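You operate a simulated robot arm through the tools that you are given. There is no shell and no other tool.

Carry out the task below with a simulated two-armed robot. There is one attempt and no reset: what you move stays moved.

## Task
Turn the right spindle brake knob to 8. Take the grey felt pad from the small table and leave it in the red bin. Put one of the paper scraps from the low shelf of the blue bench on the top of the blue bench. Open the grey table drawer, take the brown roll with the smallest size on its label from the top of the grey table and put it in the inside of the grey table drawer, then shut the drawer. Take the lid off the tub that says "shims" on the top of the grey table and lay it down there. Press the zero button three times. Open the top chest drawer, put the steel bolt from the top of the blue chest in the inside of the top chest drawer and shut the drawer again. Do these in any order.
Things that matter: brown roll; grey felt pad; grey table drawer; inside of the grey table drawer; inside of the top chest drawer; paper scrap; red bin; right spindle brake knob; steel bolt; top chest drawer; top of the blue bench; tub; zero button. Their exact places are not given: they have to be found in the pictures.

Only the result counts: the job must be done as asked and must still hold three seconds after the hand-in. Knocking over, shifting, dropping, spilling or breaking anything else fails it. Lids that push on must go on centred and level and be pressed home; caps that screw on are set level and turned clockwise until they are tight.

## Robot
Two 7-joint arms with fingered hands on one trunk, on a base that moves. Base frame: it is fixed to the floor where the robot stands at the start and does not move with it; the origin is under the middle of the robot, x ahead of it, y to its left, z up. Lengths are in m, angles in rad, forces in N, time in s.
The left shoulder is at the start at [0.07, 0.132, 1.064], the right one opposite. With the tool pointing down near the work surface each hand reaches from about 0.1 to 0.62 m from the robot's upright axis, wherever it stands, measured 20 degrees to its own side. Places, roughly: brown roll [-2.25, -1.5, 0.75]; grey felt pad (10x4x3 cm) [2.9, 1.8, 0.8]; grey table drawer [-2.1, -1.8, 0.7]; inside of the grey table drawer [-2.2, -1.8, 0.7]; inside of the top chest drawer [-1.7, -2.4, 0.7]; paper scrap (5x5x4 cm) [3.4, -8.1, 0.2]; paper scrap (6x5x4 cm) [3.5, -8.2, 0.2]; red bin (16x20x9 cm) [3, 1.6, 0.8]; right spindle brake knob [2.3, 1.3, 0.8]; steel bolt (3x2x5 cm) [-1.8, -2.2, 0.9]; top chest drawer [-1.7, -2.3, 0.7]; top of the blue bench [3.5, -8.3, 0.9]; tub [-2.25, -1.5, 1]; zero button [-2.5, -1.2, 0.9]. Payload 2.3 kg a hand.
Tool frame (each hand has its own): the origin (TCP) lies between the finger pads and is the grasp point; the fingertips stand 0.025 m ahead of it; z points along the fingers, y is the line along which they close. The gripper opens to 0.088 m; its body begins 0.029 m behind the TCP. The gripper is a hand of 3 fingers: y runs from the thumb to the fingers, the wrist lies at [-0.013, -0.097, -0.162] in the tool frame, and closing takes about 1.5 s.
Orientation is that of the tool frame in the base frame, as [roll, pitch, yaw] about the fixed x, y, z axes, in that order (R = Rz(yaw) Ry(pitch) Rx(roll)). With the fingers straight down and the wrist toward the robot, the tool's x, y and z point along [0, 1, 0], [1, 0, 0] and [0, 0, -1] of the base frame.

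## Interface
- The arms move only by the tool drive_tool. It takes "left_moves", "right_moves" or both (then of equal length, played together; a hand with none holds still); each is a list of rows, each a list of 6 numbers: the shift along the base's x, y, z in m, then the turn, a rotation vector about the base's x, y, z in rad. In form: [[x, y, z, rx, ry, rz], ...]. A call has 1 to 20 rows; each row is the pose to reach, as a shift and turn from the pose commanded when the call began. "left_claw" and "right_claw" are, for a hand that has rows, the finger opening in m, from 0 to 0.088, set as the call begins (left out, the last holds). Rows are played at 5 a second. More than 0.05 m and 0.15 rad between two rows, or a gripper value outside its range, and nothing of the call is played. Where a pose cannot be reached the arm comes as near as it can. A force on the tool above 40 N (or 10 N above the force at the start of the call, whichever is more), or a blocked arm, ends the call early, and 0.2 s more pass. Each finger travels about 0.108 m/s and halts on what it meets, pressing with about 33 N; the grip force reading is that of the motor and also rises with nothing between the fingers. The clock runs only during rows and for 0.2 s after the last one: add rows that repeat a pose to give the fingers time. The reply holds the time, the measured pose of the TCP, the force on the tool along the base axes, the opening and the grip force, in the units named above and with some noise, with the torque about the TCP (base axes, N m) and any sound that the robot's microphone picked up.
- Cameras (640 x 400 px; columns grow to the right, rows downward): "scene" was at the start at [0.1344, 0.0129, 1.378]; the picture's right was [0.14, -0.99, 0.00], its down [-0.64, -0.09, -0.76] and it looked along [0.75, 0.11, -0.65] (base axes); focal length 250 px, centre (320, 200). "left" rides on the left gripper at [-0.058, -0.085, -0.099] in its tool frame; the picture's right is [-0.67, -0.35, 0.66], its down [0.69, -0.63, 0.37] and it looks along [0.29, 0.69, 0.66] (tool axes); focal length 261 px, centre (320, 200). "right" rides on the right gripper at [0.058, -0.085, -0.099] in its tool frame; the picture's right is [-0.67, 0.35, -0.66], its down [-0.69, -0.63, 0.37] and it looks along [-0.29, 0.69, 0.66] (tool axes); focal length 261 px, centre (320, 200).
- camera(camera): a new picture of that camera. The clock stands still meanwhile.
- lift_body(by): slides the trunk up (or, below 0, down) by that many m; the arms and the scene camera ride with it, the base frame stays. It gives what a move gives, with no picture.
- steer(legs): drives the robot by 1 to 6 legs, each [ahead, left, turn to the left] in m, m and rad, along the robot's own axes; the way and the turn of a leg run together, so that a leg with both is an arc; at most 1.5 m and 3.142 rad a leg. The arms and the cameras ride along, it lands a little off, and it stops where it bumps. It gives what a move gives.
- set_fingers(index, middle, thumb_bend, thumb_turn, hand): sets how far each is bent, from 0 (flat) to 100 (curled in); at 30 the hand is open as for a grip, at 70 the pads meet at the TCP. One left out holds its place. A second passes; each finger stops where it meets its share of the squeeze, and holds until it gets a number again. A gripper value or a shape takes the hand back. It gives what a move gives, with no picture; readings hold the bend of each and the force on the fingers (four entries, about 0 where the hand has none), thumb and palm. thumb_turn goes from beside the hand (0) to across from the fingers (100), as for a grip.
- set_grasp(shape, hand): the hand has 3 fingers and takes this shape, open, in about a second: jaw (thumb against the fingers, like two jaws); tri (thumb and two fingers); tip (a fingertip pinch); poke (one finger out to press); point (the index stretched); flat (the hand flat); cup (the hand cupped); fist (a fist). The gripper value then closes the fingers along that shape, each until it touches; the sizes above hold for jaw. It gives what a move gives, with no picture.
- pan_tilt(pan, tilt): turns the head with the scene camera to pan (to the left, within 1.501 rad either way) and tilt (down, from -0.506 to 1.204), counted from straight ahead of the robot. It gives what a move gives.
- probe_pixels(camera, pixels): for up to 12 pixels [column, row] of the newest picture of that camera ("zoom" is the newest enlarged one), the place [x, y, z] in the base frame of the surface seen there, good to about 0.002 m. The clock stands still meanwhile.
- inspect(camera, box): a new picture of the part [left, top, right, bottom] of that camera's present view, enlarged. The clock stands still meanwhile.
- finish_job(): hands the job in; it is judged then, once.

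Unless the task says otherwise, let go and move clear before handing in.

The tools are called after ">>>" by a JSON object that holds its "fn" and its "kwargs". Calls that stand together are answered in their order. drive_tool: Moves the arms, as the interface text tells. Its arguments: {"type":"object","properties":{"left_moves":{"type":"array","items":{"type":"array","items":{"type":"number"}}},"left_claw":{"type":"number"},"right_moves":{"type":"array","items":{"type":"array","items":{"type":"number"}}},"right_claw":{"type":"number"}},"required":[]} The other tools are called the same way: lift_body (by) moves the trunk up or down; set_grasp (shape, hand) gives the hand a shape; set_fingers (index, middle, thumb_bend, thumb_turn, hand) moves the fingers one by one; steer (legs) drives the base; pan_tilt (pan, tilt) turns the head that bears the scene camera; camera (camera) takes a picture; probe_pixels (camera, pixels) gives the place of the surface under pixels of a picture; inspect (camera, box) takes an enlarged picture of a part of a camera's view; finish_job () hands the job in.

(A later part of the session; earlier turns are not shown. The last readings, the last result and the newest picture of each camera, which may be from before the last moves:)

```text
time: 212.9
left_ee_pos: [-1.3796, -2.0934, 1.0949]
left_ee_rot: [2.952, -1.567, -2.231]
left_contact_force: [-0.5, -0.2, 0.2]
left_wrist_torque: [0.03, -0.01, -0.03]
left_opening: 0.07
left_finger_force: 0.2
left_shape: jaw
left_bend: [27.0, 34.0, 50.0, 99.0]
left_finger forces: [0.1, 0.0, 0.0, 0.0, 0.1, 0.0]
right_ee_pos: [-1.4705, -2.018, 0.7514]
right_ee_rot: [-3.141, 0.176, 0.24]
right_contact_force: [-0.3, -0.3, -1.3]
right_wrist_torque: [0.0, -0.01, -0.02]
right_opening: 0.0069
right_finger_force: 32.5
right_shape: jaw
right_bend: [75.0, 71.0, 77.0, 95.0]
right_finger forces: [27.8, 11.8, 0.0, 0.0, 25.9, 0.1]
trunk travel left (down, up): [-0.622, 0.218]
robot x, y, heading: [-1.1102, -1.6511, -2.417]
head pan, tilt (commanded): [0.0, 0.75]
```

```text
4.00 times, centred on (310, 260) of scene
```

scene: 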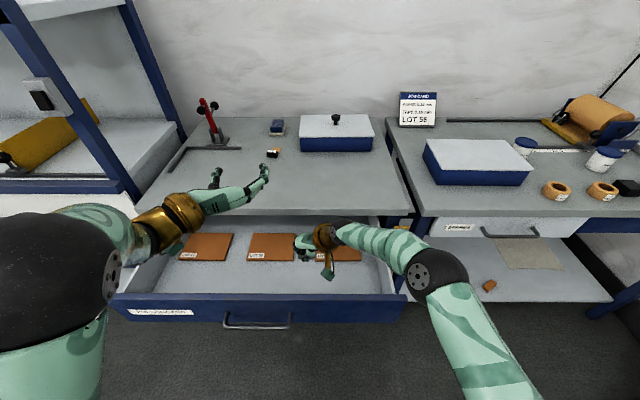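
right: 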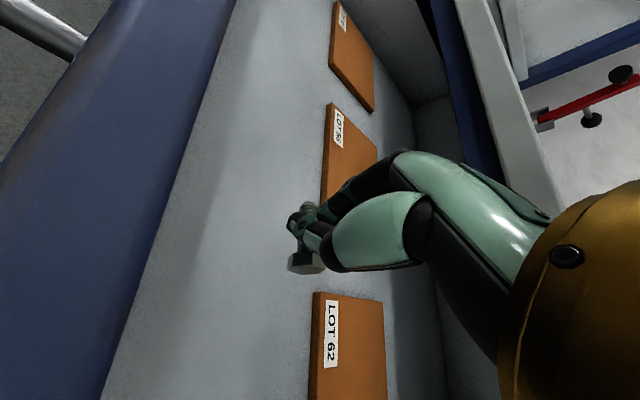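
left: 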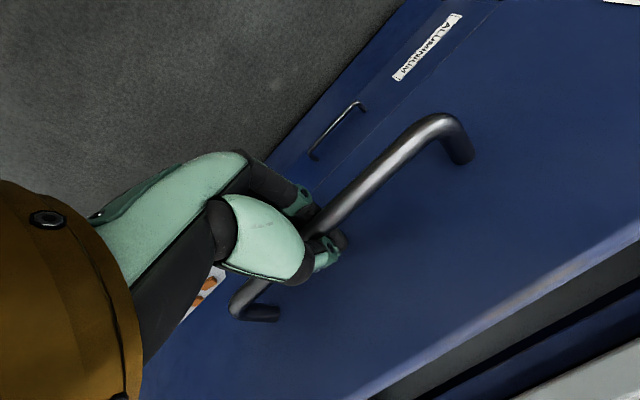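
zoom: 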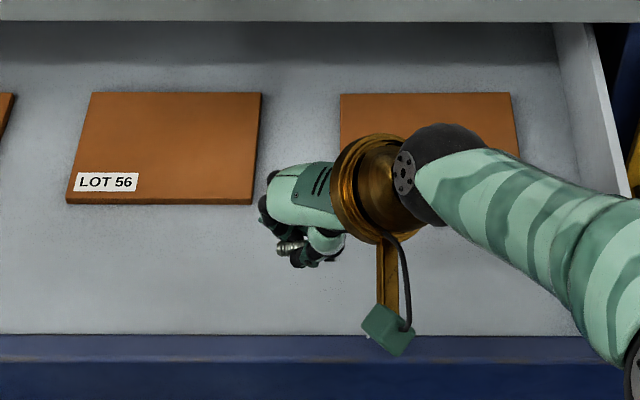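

Plenty of room. Lowering 3 cm more, then opening to release the bolt.

>>> {"fn": "drive_tool", "kwargs": {"right_moves": [[0, 0, -0.015, 0, 0, 0], [0, 0, -0.033, 0, 0, 0], [0, 0, -0.033, 0, 0, 0]]}}

>>> {"fn": "drive_tool", "kwargs": {"right_moves": [[0, 0, 0, 0, 0, 0], [0, 0, 0, 0, 0, 0], [0, 0, 0, 0, 0, 0], [0, 0, 0.03, 0, 0, 0], [0, 0, 0.07, 0, 0, 0], [0, 0, 0.11, 0, 0, 0], [0, 0, 0.15, 0, 0, 0], [0, 0, 0.19, 0, 0, 0], [0, 0, 0.23, 0, 0, 0], [0, 0, 0.27, 0, 0, 0]], "right_claw": 0.04}}

>>> {"fn": "camera", "kwargs": {"camera": "scene"}}

>>> {"fn": "camera", "kwargs": {"camera": "right"}}

```text
time: 213.8
left_ee_pos: [-1.3797, -2.0942, 1.0932]
left_ee_rot: [-2.903, -1.566, -2.658]
left_contact_force: [0.3, -0.6, -0.1]
left_wrist_torque: [0.01, -0.03, 0.02]
left_opening: 0.0699
left_finger_force: 0.1
left_shape: jaw
left_bend: [27.0, 34.0, 50.0, 99.0]
left_finger forces: [0.1, 0.0, 0.0, 0.1, 0.1, 0.0]
right_ee_pos: [-1.4681, -2.0124, 0.7195]
right_ee_rot: [-3.14, 0.174, 0.24]
right_contact_force: [-0.2, -0.2, -0.6]
right_wrist_torque: [0.02, -0.01, 0.0]
right_opening: 0.0067
right_finger_force: 32.8
right_shape: jaw
right_bend: [75.0, 71.0, 77.0, 95.0]
right_finger forces: [28.2, 11.8, 0.0, 0.1, 25.9, 0.0]
right hand out of reach, approached as far as the arm can: row 2, 3
trunk travel left (down, up): [-0.622, 0.218]
robot x, y, heading: [-1.1097, -1.6549, -2.414]
head pan, tilt (commanded): [0.0, 0.75]
```

```text
time: 215.9
left_ee_pos: [-1.379, -2.0928, 1.0945]
left_ee_rot: [-3.13, -1.567, -2.431]
left_contact_force: [0.4, 0.4, -0.3]
left_wrist_torque: [0.01, -0.02, -0.02]
left_opening: 0.0696
left_finger_force: 0.0
left_shape: jaw
left_bend: [27.0, 34.0, 50.0, 99.0]
left_finger forces: [0.0, 0.0, 0.0, 0.1, 0.1, 0.1]
right_ee_pos: [-1.4704, -2.012, 0.9905]
right_ee_rot: [3.142, 0.176, 0.238]
right_contact_force: [-0.4, 0.2, 0.5]
right_wrist_torque: [-0.02, 0.03, -0.03]
right_opening: 0.0397
right_finger_force: 0.1
right_shape: jaw
right_bend: [74.0, 46.0, 71.0, 100.0]
right_finger forces: [0.1, 0.1, 0.0, 0.0, 0.1, 0.0]
trunk travel left (down, up): [-0.622, 0.218]
robot x, y, heading: [-1.1072, -1.6533, -2.418]
head pan, tilt (commanded): [0.0, 0.75]
```

```text
taken
```

scene: 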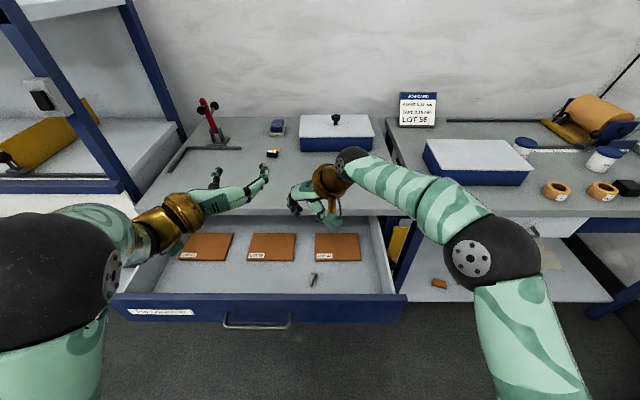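

```text
taken
```

right: 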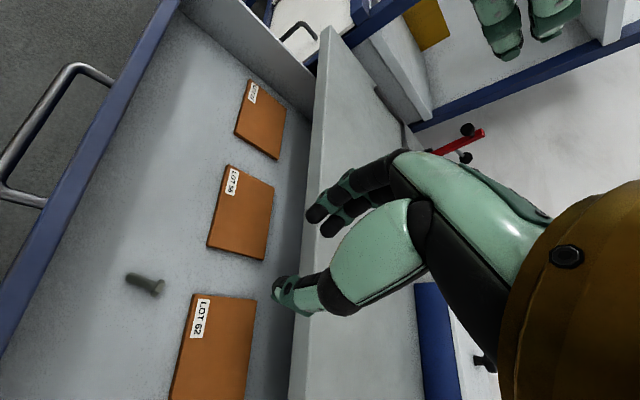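

The bolt lies on the drawer floor (px 313,279). Now to shut it: back up 0.23 m, bring the left hand down to the handle again.

>>> {"fn": "steer", "kwargs": {"legs": [[-0.23, 0, 0]]}}

>>> {"fn": "drive_tool", "kwargs": {"left_moves": [[0, 0, -0.02, -0.1, -0.088, 0], [0, 0, -0.05, -0.2, -0.176, 0], [0, 0, -0.09, -0.3, -0.265, 0], [0, 0, -0.13, -0.4, -0.353, 0], [0, 0, -0.17, -0.5, -0.441, 0], [0, 0, -0.21, -0.6, -0.53, 0], [0, 0, -0.25, -0.7, -0.618, 0], [0, 0, -0.29, -0.8, -0.706, 0], [0, 0, -0.32, -0.9, -0.794, 0], [0, 0, -0.35, -1.0, -0.883, 0], [0, 0, -0.36, -1.1, -0.971, 0], [0, 0, -0.36, -1.1545, -1.019, 0], [0, 0, -0.36, -1.1545, -1.019, 0]]}}

>>> {"fn": "camera", "kwargs": {"camera": "left"}}

```text
time: 217.7
left_ee_pos: [-1.2095, -1.9432, 1.0933]
left_ee_rot: [-3.013, -1.565, -2.547]
left_contact_force: [-0.6, 1.1, 0.0]
left_wrist_torque: [0.0, 0.0, 0.04]
left_opening: 0.0697
left_finger_force: 0.1
left_shape: jaw
left_bend: [27.0, 34.0, 50.0, 99.0]
left_finger forces: [0.1, 0.0, 0.0, 0.1, 0.0, 0.0]
right_ee_pos: [-1.2995, -1.8633, 0.9886]
right_ee_rot: [-3.14, 0.176, 0.237]
right_contact_force: [1.6, 0.7, -0.6]
right_wrist_torque: [0.0, -0.02, 0.01]
right_opening: 0.0395
right_finger_force: 0.1
right_shape: jaw
right_bend: [74.0, 46.0, 71.0, 100.0]
right_finger forces: [0.0, 0.0, 0.1, 0.0, 0.0, 0.0]
trunk travel left (down, up): [-0.622, 0.218]
robot x, y, heading: [-0.9334, -1.5034, -2.418]
head pan, tilt (commanded): [0.0, 0.75]
```

```text
time: 220.5
left_ee_pos: [-1.2082, -1.9419, 0.7335]
left_ee_rot: [-1.573, -0.031, 2.297]
left_contact_force: [1.0, 0.9, -0.1]
left_wrist_torque: [-0.01, 0.0, 0.02]
left_opening: 0.0698
left_finger_force: 0.0
left_shape: jaw
left_bend: [27.0, 34.0, 50.0, 99.0]
left_finger forces: [0.0, 0.0, 0.0, 0.0, 0.0, 0.0]
right_ee_pos: [-1.2981, -1.86, 0.9897]
right_ee_rot: [-3.141, 0.174, 0.238]
right_contact_force: [0.4, 1.2, -0.8]
right_wrist_torque: [-0.03, -0.04, 0.05]
right_opening: 0.0394
right_finger_force: 0.0
right_shape: jaw
right_bend: [74.0, 46.0, 71.0, 100.0]
right_finger forces: [0.0, 0.0, 0.0, 0.1, 0.0, 0.0]
trunk travel left (down, up): [-0.622, 0.218]
robot x, y, heading: [-0.9326, -1.4999, -2.42]
head pan, tilt (commanded): [0.0, 0.75]
```

```text
taken
```

left: 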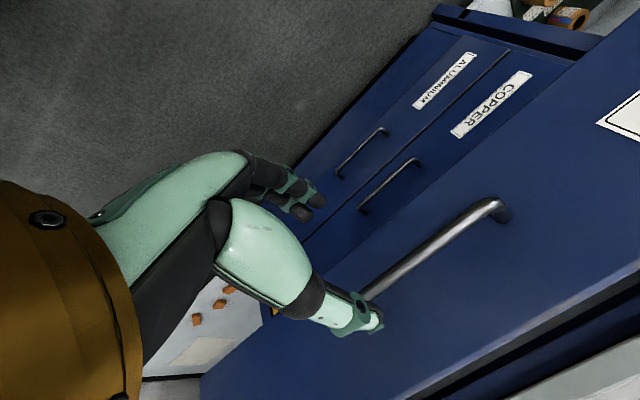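

Level with the handle again. Moving in 10 cm and gripping it.

>>> {"fn": "drive_tool", "kwargs": {"left_moves": [[-0.02, -0.0185, 0, 0, 0, 0], [-0.04, -0.037, 0, 0, 0, 0], [-0.06, -0.0555, 0, 0, 0, 0], [-0.0765, -0.0706, 0, 0, 0, 0], [-0.0765, -0.0706, 0, 0, 0, 0]]}}

>>> {"fn": "drive_tool", "kwargs": {"left_moves": [[0, 0, 0, 0, 0, 0], [0, 0, 0, 0, 0, 0], [0, 0, 0, 0, 0, 0], [0, 0, 0, 0, 0, 0], [0, 0, 0, 0, 0, 0], [0, 0, 0, 0, 0, 0]], "left_claw": 0.0}}

>>> {"fn": "camera", "kwargs": {"camera": "left"}}

```text
time: 221.7
left_ee_pos: [-1.2836, -2.0119, 0.732]
left_ee_rot: [-1.573, -0.028, 2.299]
left_contact_force: [-0.5, 0.6, 0.0]
left_wrist_torque: [0.02, 0.01, -0.01]
left_opening: 0.0698
left_finger_force: 0.2
left_shape: jaw
left_bend: [27.0, 34.0, 50.0, 99.0]
left_finger forces: [0.1, 0.0, 0.1, 0.0, 0.0, 0.0]
right_ee_pos: [-1.2997, -1.861, 0.9902]
right_ee_rot: [3.14, 0.175, 0.238]
right_contact_force: [-0.9, 0.3, -0.4]
right_wrist_torque: [-0.01, -0.03, 0.05]
right_opening: 0.0395
right_finger_force: 0.1
right_shape: jaw
right_bend: [74.0, 46.0, 71.0, 100.0]
right_finger forces: [0.2, 0.0, 0.0, 0.1, 0.0, 0.0]
trunk travel left (down, up): [-0.622, 0.218]
robot x, y, heading: [-0.9328, -1.5, -2.418]
head pan, tilt (commanded): [0.0, 0.75]
```

```text
time: 223.1
left_ee_pos: [-1.2828, -2.0109, 0.7327]
left_ee_rot: [-1.571, -0.03, 2.298]
left_contact_force: [-0.4, -2.0, 4.6]
left_wrist_torque: [0.06, 0.0, 0.0]
left_opening: 0.0
left_finger_force: 32.7
left_shape: jaw
left_bend: [70.0, 70.0, 66.0, 100.0]
left_finger forces: [8.3, 1.3, 0.0, 0.0, 14.5, 0.1]
right_ee_pos: [-1.3004, -1.86, 0.9898]
right_ee_rot: [-3.141, 0.176, 0.236]
right_contact_force: [0.8, 1.5, -0.1]
right_wrist_torque: [-0.02, 0.0, -0.01]
right_opening: 0.0397
right_finger_force: 0.1
right_shape: jaw
right_bend: [74.0, 46.0, 71.0, 100.0]
right_finger forces: [0.0, 0.0, 0.0, 0.1, 0.0, 0.0]
trunk travel left (down, up): [-0.622, 0.218]
robot x, y, heading: [-0.9337, -1.5024, -2.415]
head pan, tilt (commanded): [0.0, 0.75]
```

```text
taken
```

left: 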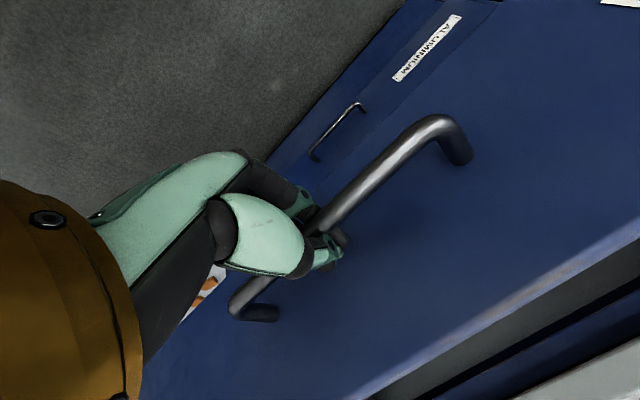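

Gripped. Driving forward 0.24 m to push the drawer shut.

>>> {"fn": "steer", "kwargs": {"legs": [[0.24, 0, 0]]}}

>>> {"fn": "camera", "kwargs": {"camera": "left"}}

>>> {"fn": "camera", "kwargs": {"camera": "scene"}}

```text
time: 224.8
left_ee_pos: [-1.4602, -2.1685, 0.733]
left_ee_rot: [-1.571, -0.032, 2.297]
left_contact_force: [-0.2, 2.1, 7.7]
left_wrist_torque: [0.01, 0.01, 0.02]
left_opening: 0.0
left_finger_force: 32.9
left_shape: jaw
left_bend: [70.0, 70.0, 72.0, 100.0]
left_finger forces: [6.2, 2.4, 0.0, 0.1, 15.1, 0.1]
right_ee_pos: [-1.4765, -2.0183, 0.9905]
right_ee_rot: [3.141, 0.177, 0.236]
right_contact_force: [-0.6, 0.6, 0.1]
right_wrist_torque: [0.02, -0.02, 0.01]
right_opening: 0.0395
right_finger_force: 0.1
right_shape: jaw
right_bend: [74.0, 46.0, 71.0, 100.0]
right_finger forces: [0.0, 0.1, 0.1, 0.0, 0.1, 0.0]
trunk travel left (down, up): [-0.622, 0.218]
robot x, y, heading: [-1.1147, -1.6639, -2.414]
head pan, tilt (commanded): [0.0, 0.75]
```

```text
taken
```

left: 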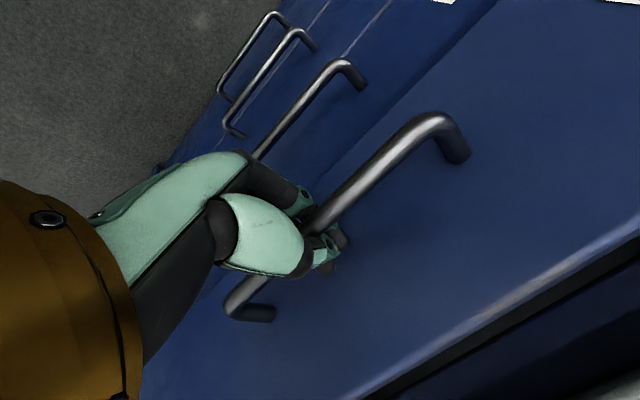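

```text
taken
```

scene: 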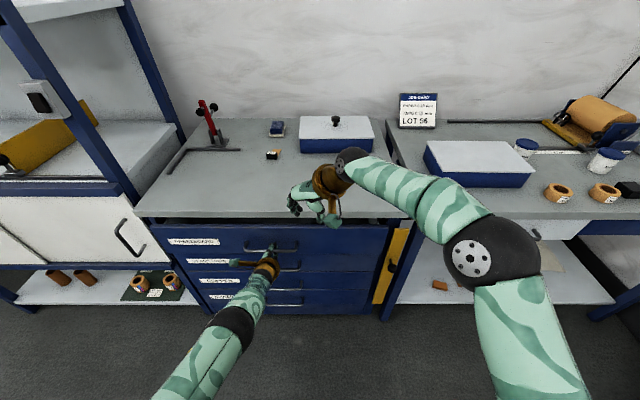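

The drawer is nearly shut (about 8 mm left). I'll push the last bit with the arm.

>>> {"fn": "drive_tool", "kwargs": {"left_moves": [[-0.004, -0.0035, 0, 0, 0, 0], [-0.0075, -0.0066, 0, 0, 0, 0], [-0.011, -0.0097, 0, 0, 0, 0], [-0.015, -0.0132, 0, 0, 0, 0], [-0.015, -0.0132, 0, 0, 0, 0]]}}

>>> {"fn": "camera", "kwargs": {"camera": "left"}}

>>> {"fn": "inspect", "kwargs": {"camera": "scene", "box": [130, 200, 420, 320]}}

```text
time: 226.1
left_ee_pos: [-1.47, -2.1763, 0.7347]
left_ee_rot: [-1.577, -0.031, 2.3]
left_contact_force: [1.3, -1.4, -1.4]
left_wrist_torque: [0.01, 0.01, 0.05]
left_opening: 0.0002
left_finger_force: 33.1
left_shape: jaw
left_bend: [70.0, 70.0, 72.0, 100.0]
left_finger forces: [9.2, 3.3, 0.0, 0.1, 10.1, 0.1]
left hand out of reach, approached as far as the arm can: row 3, 4, 5
right_ee_pos: [-1.477, -2.0197, 0.9895]
right_ee_rot: [-3.136, 0.177, 0.239]
right_contact_force: [-0.8, 0.3, 0.5]
right_wrist_torque: [-0.03, -0.01, 0.04]
right_opening: 0.0396
right_finger_force: 0.1
right_shape: jaw
right_bend: [74.0, 46.0, 71.0, 100.0]
right_finger forces: [0.0, 0.0, 0.0, 0.0, 0.0, 0.1]
trunk travel left (down, up): [-0.622, 0.218]
robot x, y, heading: [-1.1159, -1.6577, -2.414]
head pan, tilt (commanded): [0.0, 0.75]
```

```text
taken
```

left: 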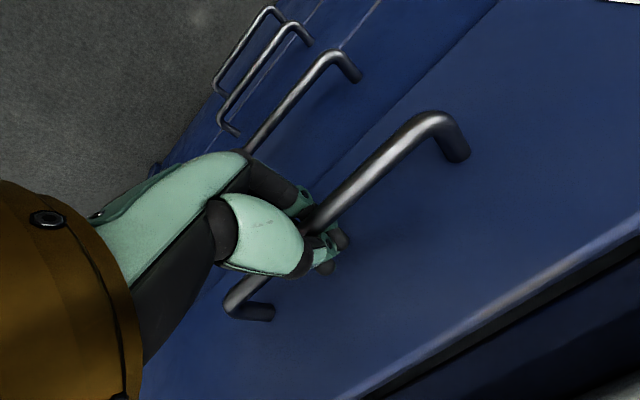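

```text
2.21 times, centred on (275, 260) of scene
```

zoom: 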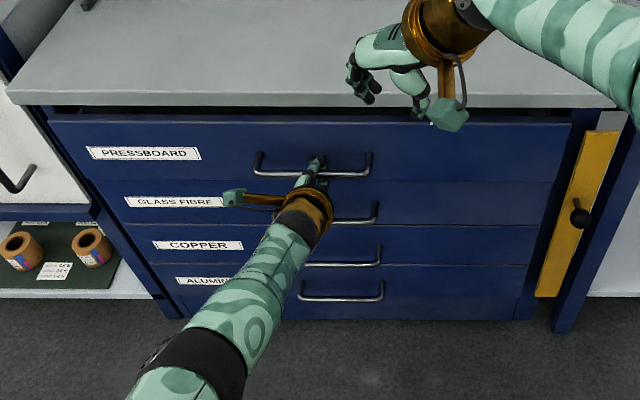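

I probe the top drawer's face against the face of the drawer below to see if it is fully home.

>>> {"fn": "probe_pixels", "kwargs": {"camera": "zoom", "pixels": [[230, 135], [420, 150], [480, 150], [230, 165], [430, 205], [480, 215], [250, 225], [450, 260], [585, 135], [540, 250]]}}

```text
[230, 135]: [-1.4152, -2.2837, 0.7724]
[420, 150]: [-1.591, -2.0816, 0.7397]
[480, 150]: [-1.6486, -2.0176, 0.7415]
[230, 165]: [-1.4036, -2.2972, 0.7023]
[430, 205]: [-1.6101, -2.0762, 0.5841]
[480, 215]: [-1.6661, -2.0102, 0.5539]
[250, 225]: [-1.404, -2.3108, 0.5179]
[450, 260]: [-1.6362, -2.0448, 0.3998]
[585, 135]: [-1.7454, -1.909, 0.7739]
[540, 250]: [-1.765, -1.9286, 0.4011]
```

The top drawer still stands out 1 cm (2.570 vs 2.580 m). The arm is at its limit, so I nudge the base forward 2 cm while holding the handle.

>>> {"fn": "steer", "kwargs": {"legs": [[0.02, 0, 0]]}}

>>> {"fn": "inspect", "kwargs": {"camera": "scene", "box": [130, 200, 420, 320]}}

>>> {"fn": "probe_pixels", "kwargs": {"camera": "zoom", "pixels": [[230, 135], [420, 150], [480, 150], [230, 165], [430, 210], [480, 220], [450, 265]]}}

```text
time: 227.0
left_ee_pos: [-1.4847, -2.1863, 0.7341]
left_ee_rot: [-1.58, -0.03, 2.305]
left_contact_force: [1.1, 0.2, 0.7]
left_wrist_torque: [0.01, 0.03, 0.04]
left_opening: 0.0
left_finger_force: 33.2
left_shape: jaw
left_bend: [72.0, 70.0, 74.0, 100.0]
left_finger forces: [0.1, 0.0, 0.2, 0.0, 4.7, 0.1]
right_ee_pos: [-1.4931, -2.0328, 0.9889]
right_ee_rot: [3.141, 0.177, 0.239]
right_contact_force: [-0.1, 1.0, -0.1]
right_wrist_torque: [0.01, -0.01, 0.02]
right_opening: 0.0398
right_finger_force: 0.0
right_shape: jaw
right_bend: [74.0, 46.0, 71.0, 100.0]
right_finger forces: [0.0, 0.0, 0.0, 0.1, 0.0, 0.0]
trunk travel left (down, up): [-0.622, 0.218]
robot x, y, heading: [-1.1313, -1.6749, -2.415]
head pan, tilt (commanded): [0.0, 0.75]
stopped in leg 1: the force on the tool passed its limit at 50 N (the readings are from after the stop); the commanded pose is now the measured one
```

```text
2.21 times, centred on (275, 260) of scene
```

zoom: 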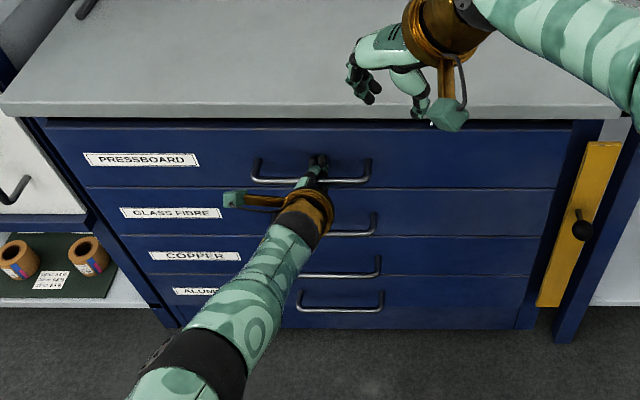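

```text
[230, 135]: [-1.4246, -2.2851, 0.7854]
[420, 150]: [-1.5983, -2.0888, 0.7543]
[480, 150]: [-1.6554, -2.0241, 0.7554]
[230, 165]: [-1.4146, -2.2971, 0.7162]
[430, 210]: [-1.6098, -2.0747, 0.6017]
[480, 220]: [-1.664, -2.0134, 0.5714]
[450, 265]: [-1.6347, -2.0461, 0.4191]
```

The top drawer face is now flush (2.5795 m). Opening the left hand, backing it off and raising it.

>>> {"fn": "drive_tool", "kwargs": {"left_moves": [[0, 0, 0, 0, 0, 0], [0, 0, 0, 0, 0, 0], [0, 0, 0, 0, 0, 0], [0, 0, 0, 0, 0, 0], [0.015, 0.013, 0, 0, 0, 0], [0.035, 0.031, 0, 0, 0, 0], [0.06, 0.053, 0, 0, 0, 0], [0.08, 0.071, 0, 0, 0, 0], [0.1, 0.088, 0, 0, 0, 0]], "left_claw": 0.075}}

>>> {"fn": "inspect", "kwargs": {"camera": "scene", "box": [130, 200, 420, 320]}}

>>> {"fn": "probe_pixels", "kwargs": {"camera": "zoom", "pixels": [[230, 135], [420, 150], [480, 150], [430, 210], [480, 220]]}}

```text
time: 228.4
left_ee_pos: [-1.4764, -2.178, 0.7268]
left_ee_rot: [-1.561, -0.025, 2.3]
left_contact_force: [3.1, -2.9, 24.8]
left_wrist_torque: [0.19, -0.17, -0.01]
left_opening: 0.0152
left_finger_force: 0.0
left_shape: jaw
left_bend: [75.0, 79.0, 77.0, 100.0]
left_finger forces: [0.1, 0.0, 0.0, 0.1, 22.0, 0.0]
left hand out of reach, approached as far as the arm can: row 5, 6
right_ee_pos: [-1.4892, -2.0306, 0.9929]
right_ee_rot: [-3.141, 0.18, 0.241]
right_contact_force: [0.1, 0.8, -0.4]
right_wrist_torque: [0.0, -0.02, 0.0]
right_opening: 0.0397
right_finger_force: 0.0
right_shape: jaw
right_bend: [74.0, 46.0, 71.0, 100.0]
right_finger forces: [0.1, 0.1, 0.0, 0.0, 0.0, 0.0]
trunk travel left (down, up): [-0.622, 0.218]
robot x, y, heading: [-1.1312, -1.6743, -2.411]
head pan, tilt (commanded): [0.0, 0.75]
stopped in row 6 (left hand): the force on the tool passed its limit at 44 N (the readings are from after the stop); the commanded pose is now the measured one
```

```text
2.21 times, centred on (275, 260) of scene
```

zoom: 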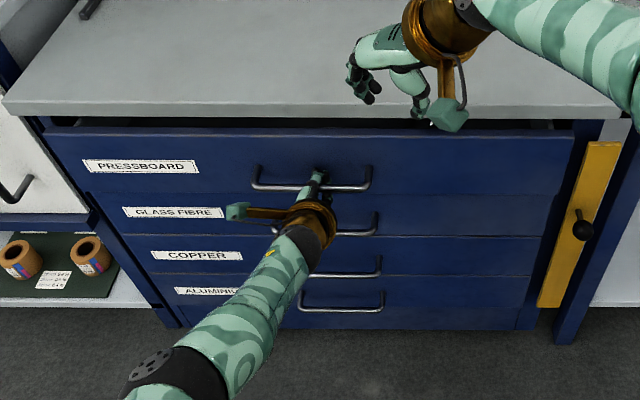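

```text
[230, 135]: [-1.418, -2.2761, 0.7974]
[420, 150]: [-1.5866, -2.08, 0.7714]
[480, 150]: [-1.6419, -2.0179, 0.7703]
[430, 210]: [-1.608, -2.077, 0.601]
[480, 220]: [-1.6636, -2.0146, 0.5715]
```

The hand did not free itself – the opening reads only 0.015 and the drawer was pulled ~1.5 cm. I look closely at the hand on the bar.

>>> {"fn": "camera", "kwargs": {"camera": "left"}}

>>> {"fn": "inspect", "kwargs": {"camera": "left", "box": [220, 130, 420, 330]}}

```text
taken
```

left: 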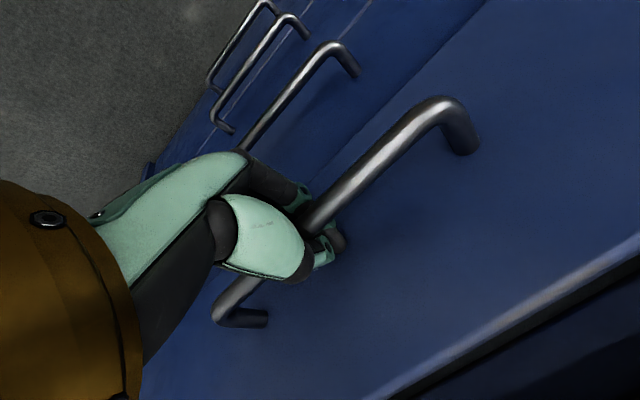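

```text
2.00 times, centred on (320, 230) of left
```

zoom: 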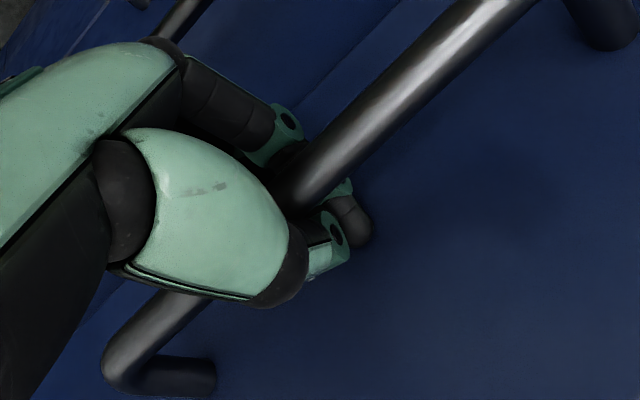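

The bar runs between thumb and fingers. I'll open the fingers directly with a finger command while the arm stays still.

>>> {"fn": "set_fingers", "kwargs": {"hand": "left", "index": 30, "middle": 30, "thumb_bend": 30}}

>>> {"fn": "inspect", "kwargs": {"camera": "left", "box": [220, 130, 420, 330]}}

```text
time: 229.4
left_ee_pos: [-1.4752, -2.1763, 0.7255]
left_ee_rot: [-1.565, -0.025, 2.302]
left_contact_force: [0.8, -3.8, 26.3]
left_wrist_torque: [0.19, -0.25, 0.0]
left_opening: 0.0
left_finger_force: 12.6
left_shape: fingers
left_bend: [73.0, 75.0, 76.0, 100.0]
left_finger forces: [0.0, 0.0, 0.0, 0.0, 24.7, 0.0]
right_ee_pos: [-1.4885, -2.0301, 0.9924]
right_ee_rot: [3.14, 0.18, 0.242]
right_contact_force: [-0.3, -0.9, -0.4]
right_wrist_torque: [0.01, -0.02, 0.02]
right_opening: 0.0397
right_finger_force: 0.1
right_shape: jaw
right_bend: [74.0, 46.0, 71.0, 100.0]
right_finger forces: [0.1, 0.1, 0.0, 0.1, 0.1, 0.0]
trunk travel left (down, up): [-0.622, 0.218]
robot x, y, heading: [-1.1298, -1.6785, -2.415]
head pan, tilt (commanded): [0.0, 0.75]
```

```text
2.00 times, centred on (320, 230) of left
```

zoom: 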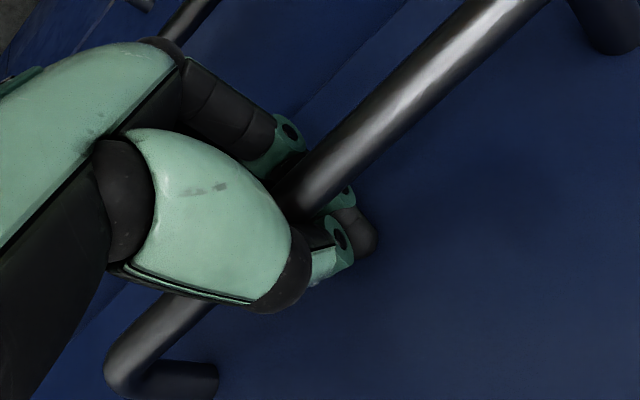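

The thumb is pressing on the bar with ~25 N and won't let go. I'll raise the hand a few millimetres to unload it while opening.

>>> {"fn": "drive_tool", "kwargs": {"left_moves": [[0, 0, 0.004, 0, 0, 0], [0, 0, 0.008, 0, 0, 0], [0, 0, 0.01, 0, 0, 0], [0, 0, 0.01, 0, 0, 0], [0, 0, 0.01, 0, 0, 0]], "left_claw": 0.075}}

>>> {"fn": "inspect", "kwargs": {"camera": "left", "box": [220, 130, 420, 330]}}

```text
time: 230.6
left_ee_pos: [-1.48, -2.1951, 0.7362]
left_ee_rot: [-1.561, -0.029, 2.312]
left_contact_force: [2.1, 2.2, -0.5]
left_wrist_torque: [0.0, 0.01, 0.0]
left_opening: 0.0148
left_finger_force: 0.0
left_shape: jaw
left_bend: [76.0, 78.0, 78.0, 100.0]
left_finger forces: [0.1, 0.0, 0.1, 0.1, 0.0, 0.1]
left hand out of reach, approached as far as the arm can: row 2, 3, 4
right_ee_pos: [-1.4919, -2.0339, 0.9891]
right_ee_rot: [-3.141, 0.177, 0.242]
right_contact_force: [0.4, -0.1, 0.2]
right_wrist_torque: [0.02, -0.01, 0.02]
right_opening: 0.0394
right_finger_force: 0.0
right_shape: jaw
right_bend: [74.0, 46.0, 71.0, 100.0]
right_finger forces: [0.0, 0.1, 0.1, 0.0, 0.1, 0.0]
trunk travel left (down, up): [-0.622, 0.218]
robot x, y, heading: [-1.128, -1.6773, -2.414]
head pan, tilt (commanded): [0.0, 0.75]
```

```text
2.00 times, centred on (320, 230) of left
```

zoom: 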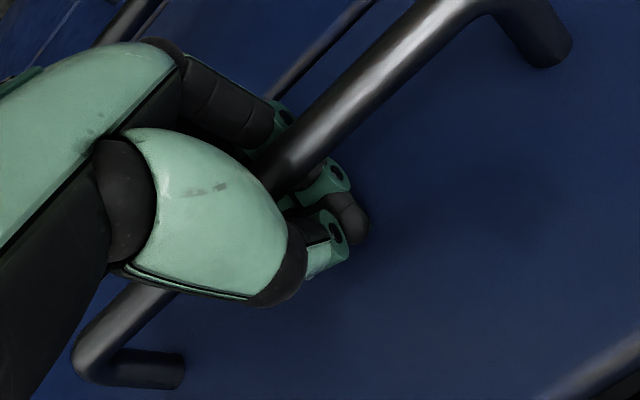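

The fingertips appear pressed against the drawer face behind the bar, so they cannot uncurl. I'll ease the hand straight back ~2.5 cm so the fingers get room, still commanding open.

>>> {"fn": "drive_tool", "kwargs": {"left_moves": [[0.004, 0.0035, 0, 0, 0, 0], [0.0075, 0.0066, 0, 0, 0, 0], [0.011, 0.0099, 0, 0, 0, 0], [0.015, 0.0132, 0, 0, 0, 0], [0.0187, 0.0166, 0, 0, 0, 0], [0.0187, 0.0166, 0, 0, 0, 0], [0.0187, 0.0166, 0, 0, 0, 0]], "left_claw": 0.075}}

>>> {"fn": "inspect", "kwargs": {"camera": "left", "box": [220, 130, 420, 330]}}

```text
time: 231.6
left_ee_pos: [-1.476, -2.1779, 0.7267]
left_ee_rot: [-1.558, -0.022, 2.305]
left_contact_force: [5.4, -3.1, 23.5]
left_wrist_torque: [0.23, -0.19, -0.07]
left_opening: 0.0167
left_finger_force: 0.1
left_shape: jaw
left_bend: [76.0, 78.0, 76.0, 100.0]
left_finger forces: [0.0, 0.0, 0.0, 0.0, 21.3, 0.1]
left hand out of reach, approached as far as the arm can: row 1, 2, 3, 4, 5
right_ee_pos: [-1.4881, -2.0341, 0.9911]
right_ee_rot: [3.14, 0.179, 0.243]
right_contact_force: [0.2, -0.7, 0.5]
right_wrist_torque: [0.03, -0.03, 0.01]
right_opening: 0.0396
right_finger_force: 0.1
right_shape: jaw
right_bend: [74.0, 46.0, 71.0, 100.0]
right_finger forces: [0.0, 0.1, 0.0, 0.0, 0.1, 0.0]
trunk travel left (down, up): [-0.622, 0.218]
robot x, y, heading: [-1.1276, -1.6728, -2.413]
head pan, tilt (commanded): [0.0, 0.75]
stopped in row 5 (left hand): the force on the tool passed its limit at 43 N (the readings are from after the stop); the commanded pose is now the measured one
```

```text
2.00 times, centred on (320, 230) of left
```

zoom: 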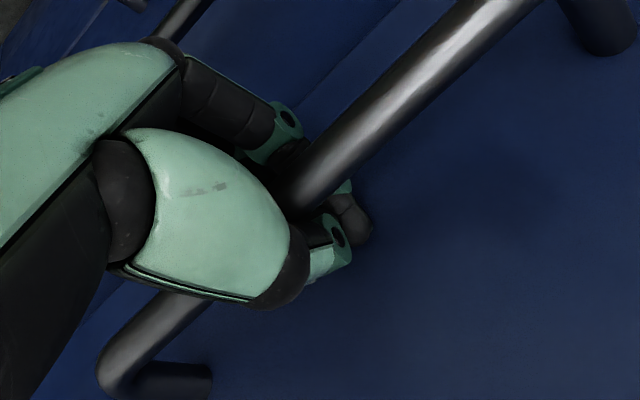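

The arm itself is at a limit and can't pull straight. I'll back the base 3 cm so the hand slides back relative to the bar (the drawer may follow a little), with the open command still active.

>>> {"fn": "steer", "kwargs": {"legs": [[-0.03, 0, 0]]}}

>>> {"fn": "inspect", "kwargs": {"camera": "left", "box": [220, 130, 420, 330]}}

```text
time: 232.4
left_ee_pos: [-1.4531, -2.1564, 0.7265]
left_ee_rot: [-1.559, -0.024, 2.307]
left_contact_force: [3.9, -6.5, 25.9]
left_wrist_torque: [0.28, -0.26, -0.02]
left_opening: 0.0176
left_finger_force: 0.1
left_shape: jaw
left_bend: [76.0, 78.0, 75.0, 100.0]
left_finger forces: [0.0, 0.0, 0.1, 0.0, 26.2, 0.1]
right_ee_pos: [-1.4651, -2.0124, 0.9938]
right_ee_rot: [3.139, 0.181, 0.244]
right_contact_force: [-0.6, 1.2, 0.2]
right_wrist_torque: [0.02, 0.03, 0.02]
right_opening: 0.0398
right_finger_force: 0.0
right_shape: jaw
right_bend: [74.0, 46.0, 71.0, 100.0]
right_finger forces: [0.0, 0.1, 0.0, 0.0, 0.0, 0.1]
trunk travel left (down, up): [-0.622, 0.218]
robot x, y, heading: [-1.1126, -1.6565, -2.416]
head pan, tilt (commanded): [0.0, 0.75]
```

```text
2.00 times, centred on (320, 230) of left
```

zoom: 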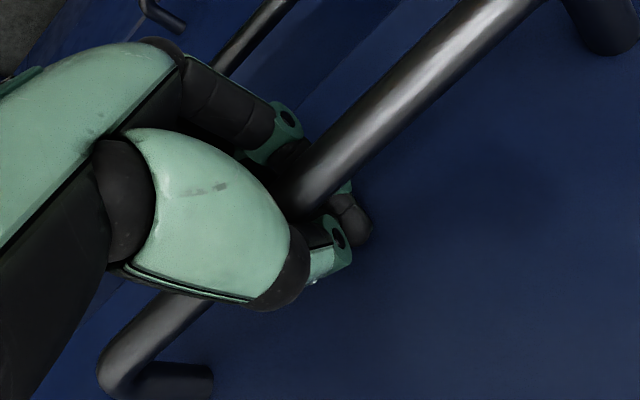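

The drawer followed by a couple of centimetres. I need a better view of how the fingers sit; zooming from the head camera.

>>> {"fn": "inspect", "kwargs": {"camera": "scene", "box": [232, 230, 312, 280]}}

>>> {"fn": "probe_pixels", "kwargs": {"camera": "zoom", "pixels": [[150, 130], [480, 130], [300, 130], [320, 160], [330, 110], [300, 60]]}}

```text
8.00 times, centred on (272, 255) of scene
```

zoom: 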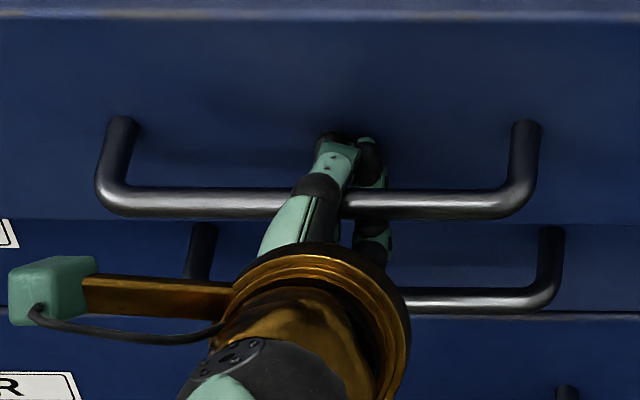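

```text
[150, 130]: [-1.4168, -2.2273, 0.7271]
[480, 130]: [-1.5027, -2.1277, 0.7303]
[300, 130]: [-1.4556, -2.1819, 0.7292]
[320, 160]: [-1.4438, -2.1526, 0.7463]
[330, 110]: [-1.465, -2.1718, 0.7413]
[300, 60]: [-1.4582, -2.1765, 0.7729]
```

The fingertips touch the drawer face (bar 1.9 cm behind the TCP) and thumb friction drags the drawer. I'll raise the hand slightly to remove the thumb load, then back the base off so the hand slides relative to the bar.

>>> {"fn": "drive_tool", "kwargs": {"left_moves": [[0, 0, 0.004, 0, 0, 0], [0, 0, 0.007, 0, 0, 0], [0, 0, 0.007, 0, 0, 0]]}}

```text
time: 233.2
left_ee_pos: [-1.4569, -2.1757, 0.7364]
left_ee_rot: [-1.55, -0.025, 2.317]
left_contact_force: [0.5, 0.3, 0.7]
left_wrist_torque: [0.0, 0.0, 0.01]
left_opening: 0.0746
left_finger_force: 0.0
left_shape: jaw
left_bend: [28.0, 33.0, 43.0, 99.0]
left_finger forces: [0.0, 0.0, 0.0, 0.0, 0.0, 0.0]
left hand out of reach, approached as far as the arm can: row 2, 3
right_ee_pos: [-1.4686, -2.0143, 0.9902]
right_ee_rot: [-3.14, 0.178, 0.243]
right_contact_force: [0.5, 0.0, -0.2]
right_wrist_torque: [0.01, 0.02, -0.01]
right_opening: 0.0398
right_finger_force: 0.1
right_shape: jaw
right_bend: [74.0, 46.0, 71.0, 100.0]
right_finger forces: [0.1, 0.0, 0.1, 0.0, 0.1, 0.0]
trunk travel left (down, up): [-0.622, 0.218]
robot x, y, heading: [-1.1064, -1.6575, -2.413]
head pan, tilt (commanded): [0.0, 0.75]
```

The hand opened fully. Backing the base 12 cm away so the hand leaves the bar.

>>> {"fn": "steer", "kwargs": {"legs": [[-0.12, 0, 0]]}}

>>> {"fn": "camera", "kwargs": {"camera": "scene"}}

>>> {"fn": "camera", "kwargs": {"camera": "left"}}

```text
time: 234.5
left_ee_pos: [-1.369, -2.099, 0.7362]
left_ee_rot: [-1.55, -0.027, 2.321]
left_contact_force: [-0.2, 0.4, -0.4]
left_wrist_torque: [0.0, 0.0, 0.0]
left_opening: 0.075
left_finger_force: 0.1
left_shape: jaw
left_bend: [28.0, 33.0, 43.0, 99.0]
left_finger forces: [0.0, 0.1, 0.0, 0.0, 0.1, 0.0]
right_ee_pos: [-1.3823, -1.9378, 0.9889]
right_ee_rot: [-3.14, 0.175, 0.243]
right_contact_force: [0.2, 0.1, 0.3]
right_wrist_torque: [0.01, 0.01, 0.0]
right_opening: 0.0397
right_finger_force: 0.0
right_shape: jaw
right_bend: [74.0, 46.0, 71.0, 100.0]
right_finger forces: [0.0, 0.0, 0.0, 0.0, 0.1, 0.0]
trunk travel left (down, up): [-0.622, 0.218]
robot x, y, heading: [-1.0213, -1.5756, -2.411]
head pan, tilt (commanded): [0.0, 0.75]
```

```text
taken
```

scene: 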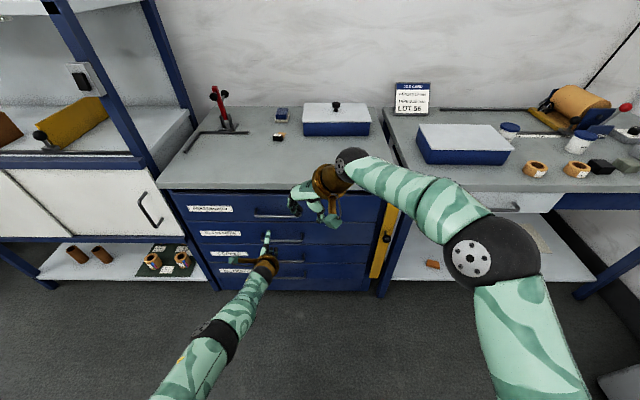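

```text
taken
```

left: 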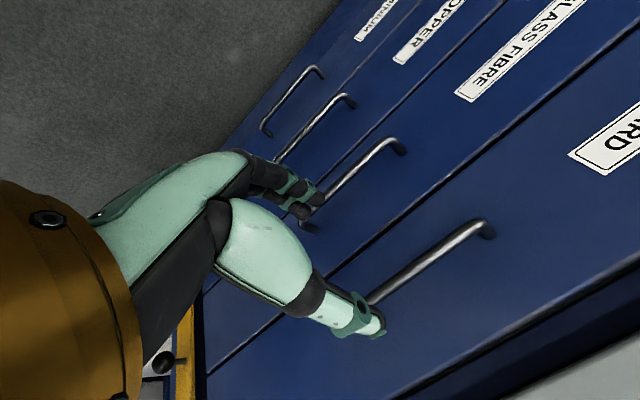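

The hand is free. I probe the drawer face to see how far it stands out now.

>>> {"fn": "inspect", "kwargs": {"camera": "scene", "box": [150, 170, 420, 300]}}

>>> {"fn": "probe_pixels", "kwargs": {"camera": "zoom", "pixels": [[240, 95], [430, 110], [500, 110], [210, 100], [430, 165], [480, 170], [430, 210]]}}

```text
2.37 times, centred on (285, 235) of scene
```

zoom: 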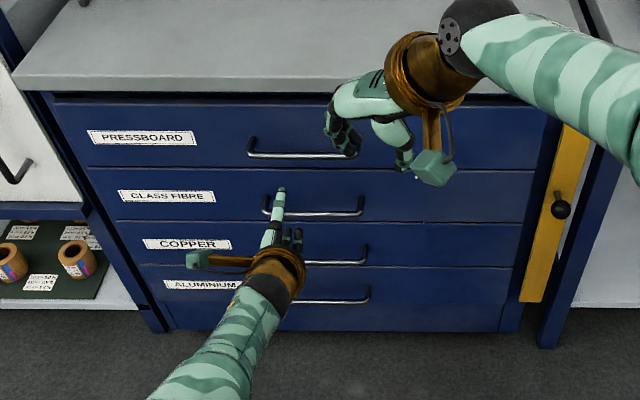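

```text
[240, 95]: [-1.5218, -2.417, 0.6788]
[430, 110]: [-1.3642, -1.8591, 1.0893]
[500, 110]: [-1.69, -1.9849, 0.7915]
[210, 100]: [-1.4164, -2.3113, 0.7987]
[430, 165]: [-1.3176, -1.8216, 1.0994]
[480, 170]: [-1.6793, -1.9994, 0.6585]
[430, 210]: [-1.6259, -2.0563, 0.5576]
```

>>> {"fn": "probe_pixels", "kwargs": {"camera": "zoom", "pixels": [[230, 120], [300, 115], [520, 130], [220, 150], [330, 175], [450, 180], [250, 180], [120, 155], [120, 210]]}}

```text
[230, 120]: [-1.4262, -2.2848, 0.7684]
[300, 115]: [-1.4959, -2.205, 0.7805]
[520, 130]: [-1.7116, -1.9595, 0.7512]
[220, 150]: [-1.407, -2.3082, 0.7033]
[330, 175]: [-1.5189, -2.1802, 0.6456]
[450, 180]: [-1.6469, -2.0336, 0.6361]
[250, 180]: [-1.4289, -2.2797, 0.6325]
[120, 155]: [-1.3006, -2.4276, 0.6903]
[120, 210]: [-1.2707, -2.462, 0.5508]
```

The top chest drawer is flush again at 2.580 m – shut. Next the grey table; I check where my right elbow is relative to the white cabinet and look at the table.

>>> {"fn": "probe_pixels", "kwargs": {"camera": "scene", "pixels": [[490, 250], [540, 260], [520, 310], [450, 170], [515, 207], [535, 168], [577, 170], [585, 140], [508, 130]]}}

>>> {"fn": "pan_tilt", "kwargs": {"pan": -0.6, "tilt": 0.6}}

>>> {"fn": "camera", "kwargs": {"camera": "scene"}}

```text
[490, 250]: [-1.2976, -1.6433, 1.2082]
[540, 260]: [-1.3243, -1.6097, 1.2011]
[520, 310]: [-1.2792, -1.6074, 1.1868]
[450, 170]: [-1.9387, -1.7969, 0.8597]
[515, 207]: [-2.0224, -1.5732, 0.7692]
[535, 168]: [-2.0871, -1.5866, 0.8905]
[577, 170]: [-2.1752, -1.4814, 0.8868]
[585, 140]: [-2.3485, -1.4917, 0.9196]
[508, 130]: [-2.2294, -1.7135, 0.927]
```

```text
time: 235.5
left_ee_pos: [-1.368, -2.0979, 0.737]
left_ee_rot: [-1.55, -0.026, 2.317]
left_contact_force: [0.0, 0.3, 0.1]
left_wrist_torque: [0.03, 0.0, -0.02]
left_opening: 0.0751
left_finger_force: 0.0
left_shape: jaw
left_bend: [28.0, 33.0, 43.0, 99.0]
left_finger forces: [0.0, 0.1, 0.0, 0.1, 0.1, 0.1]
right_ee_pos: [-1.3815, -1.9366, 0.9889]
right_ee_rot: [-3.14, 0.172, 0.244]
right_contact_force: [0.2, 0.8, 0.2]
right_wrist_torque: [-0.02, 0.0, 0.02]
right_opening: 0.0399
right_finger_force: 0.1
right_shape: jaw
right_bend: [74.0, 46.0, 71.0, 100.0]
right_finger forces: [0.0, 0.0, 0.0, 0.0, 0.1, 0.1]
trunk travel left (down, up): [-0.622, 0.218]
robot x, y, heading: [-1.0205, -1.5757, -2.409]
head pan, tilt (commanded): [-0.6, 0.6]
```

```text
taken
```

scene: 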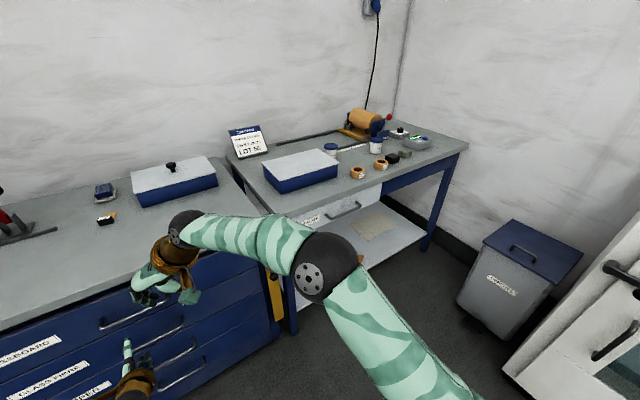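

The table is in full view. Zooming in to read roll and tub labels and the zero button device.

>>> {"fn": "inspect", "kwargs": {"camera": "scene", "box": [310, 105, 438, 185]}}

>>> {"fn": "inspect", "kwargs": {"camera": "scene", "box": [340, 145, 420, 195]}}

>>> {"fn": "inspect", "kwargs": {"camera": "scene", "box": [380, 115, 444, 155]}}

```text
5.00 times, centred on (374, 145) of scene
```

zoom: 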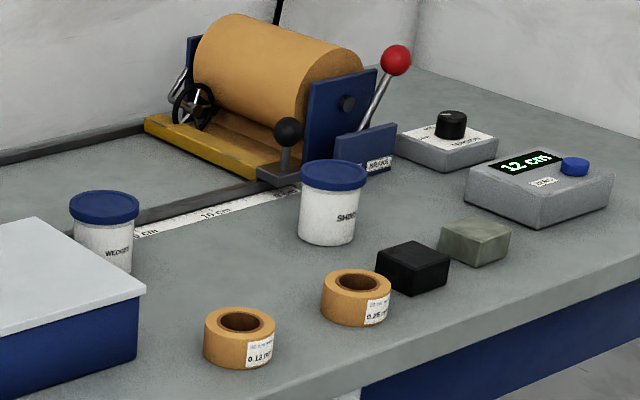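

```text
8.00 times, centred on (380, 170) of scene
```

zoom: 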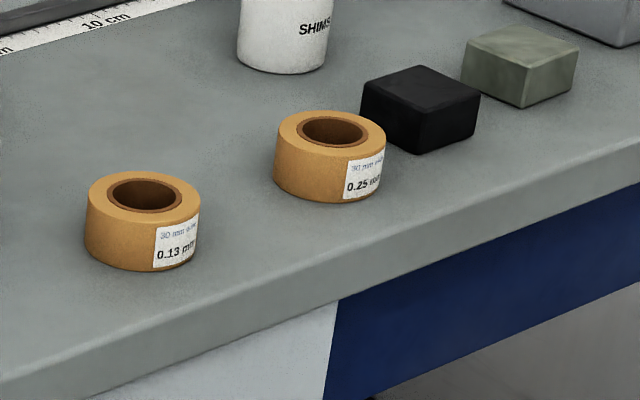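

```text
10.00 times, centred on (412, 135) of scene
```

zoom: 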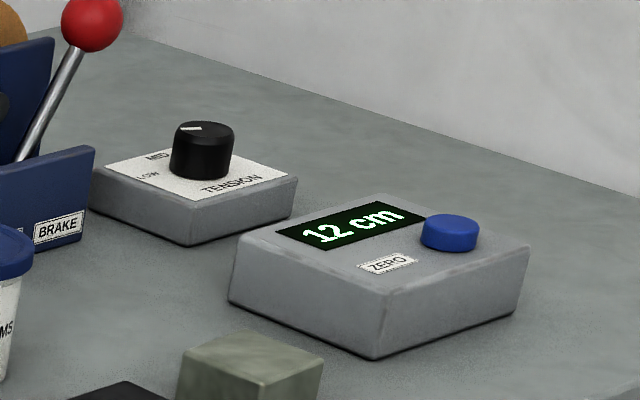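

Rolls read 0.13 mm (left) and 0.25 mm (right), so the left roll at u≈0.19 is the one; the right tub says SHIMS; the device with the blue button is labelled ZERO. I'll first return the left hand to a downward pose: back off, raise and unroll it.

>>> {"fn": "drive_tool", "kwargs": {"left_moves": [[0.025, 0.022, 0, 0, 0, 0], [0.05, 0.045, 0, 0, 0, 0], [0.0744, 0.0668, 0, 0, 0, 0], [0.0744, 0.0668, 0.01, 0.099, 0.089, 0], [0.0744, 0.0668, 0.04, 0.198, 0.178, 0], [0.0744, 0.0668, 0.07, 0.297, 0.267, 0], [0.0744, 0.0668, 0.11, 0.396, 0.356, 0], [0.0744, 0.0668, 0.15, 0.495, 0.444, 0], [0.0744, 0.0668, 0.19, 0.594, 0.533, 0], [0.0744, 0.0668, 0.23, 0.693, 0.622, 0], [0.0744, 0.0668, 0.27, 0.792, 0.711, 0], [0.0744, 0.0668, 0.31, 0.891, 0.8, 0], [0.0744, 0.0668, 0.34, 0.99, 0.889, 0], [0.0744, 0.0668, 0.36, 1.09, 0.978, 0], [0.0744, 0.0668, 0.36, 1.146, 1.029, 0], [0.0744, 0.0668, 0.36, 1.146, 1.029, 0]]}}

```text
time: 238.9
left_ee_pos: [-1.3819, -2.1668, 1.043]
left_ee_rot: [-0.18, -1.508, 0.936]
left_contact_force: [-1.1, -0.2, 0.1]
left_wrist_torque: [0.01, 0.02, 0.03]
left_opening: 0.0748
left_finger_force: 0.1
left_shape: jaw
left_bend: [28.0, 33.0, 43.0, 99.0]
left_finger forces: [0.0, 0.0, 0.0, 0.0, 0.0, 0.0]
left hand out of reach, approached as far as the arm can: row 1, 2, 3, 4, 5, 6, 7, 8, 9, 10, 11, 12, 13, 14, 15, 16
right_ee_pos: [-1.3808, -1.9358, 0.9891]
right_ee_rot: [3.141, 0.173, 0.242]
right_contact_force: [0.5, -0.5, 0.6]
right_wrist_torque: [0.02, 0.01, 0.03]
right_opening: 0.0395
right_finger_force: 0.1
right_shape: jaw
right_bend: [74.0, 46.0, 71.0, 100.0]
right_finger forces: [0.0, 0.0, 0.0, 0.1, 0.0, 0.0]
trunk travel left (down, up): [-0.622, 0.218]
robot x, y, heading: [-1.0232, -1.5796, -2.408]
head pan, tilt (commanded): [-0.6, 0.6]
```

The left arm tracked poorly (ended at [−1.38,−2.17,1.04]); its posture seems odd after the jam. Let me see it.

>>> {"fn": "pan_tilt", "kwargs": {"pan": 0.4, "tilt": 0.8}}

>>> {"fn": "camera", "kwargs": {"camera": "scene"}}

>>> {"fn": "camera", "kwargs": {"camera": "left"}}

```text
time: 240.1
left_ee_pos: [-1.382, -2.1661, 1.0422]
left_ee_rot: [-0.192, -1.507, 0.95]
left_contact_force: [-0.2, -0.4, -0.2]
left_wrist_torque: [-0.01, 0.0, 0.01]
left_opening: 0.0748
left_finger_force: 0.0
left_shape: jaw
left_bend: [28.0, 33.0, 43.0, 99.0]
left_finger forces: [0.0, 0.0, 0.0, 0.0, 0.0, 0.0]
right_ee_pos: [-1.3811, -1.937, 0.9884]
right_ee_rot: [-3.141, 0.174, 0.241]
right_contact_force: [0.1, 0.4, -0.4]
right_wrist_torque: [-0.02, 0.01, -0.03]
right_opening: 0.0399
right_finger_force: 0.0
right_shape: jaw
right_bend: [74.0, 46.0, 71.0, 100.0]
right_finger forces: [0.1, 0.0, 0.0, 0.0, 0.1, 0.0]
trunk travel left (down, up): [-0.622, 0.218]
robot x, y, heading: [-1.0193, -1.5737, -2.414]
head pan, tilt (commanded): [0.4, 0.799]
```

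```text
taken
```

scene: 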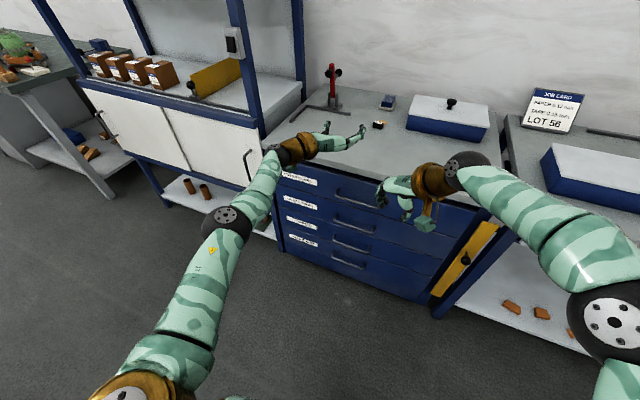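

```text
taken
```

left: 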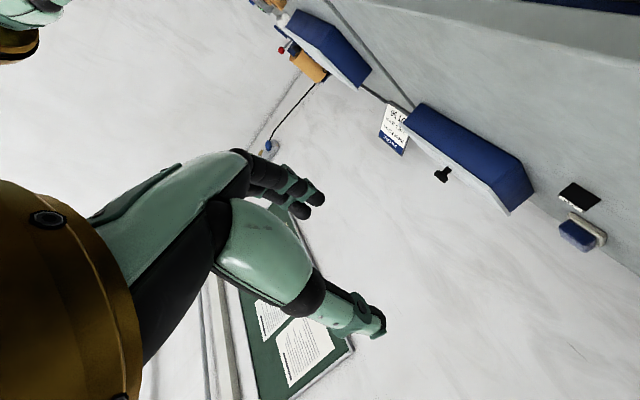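

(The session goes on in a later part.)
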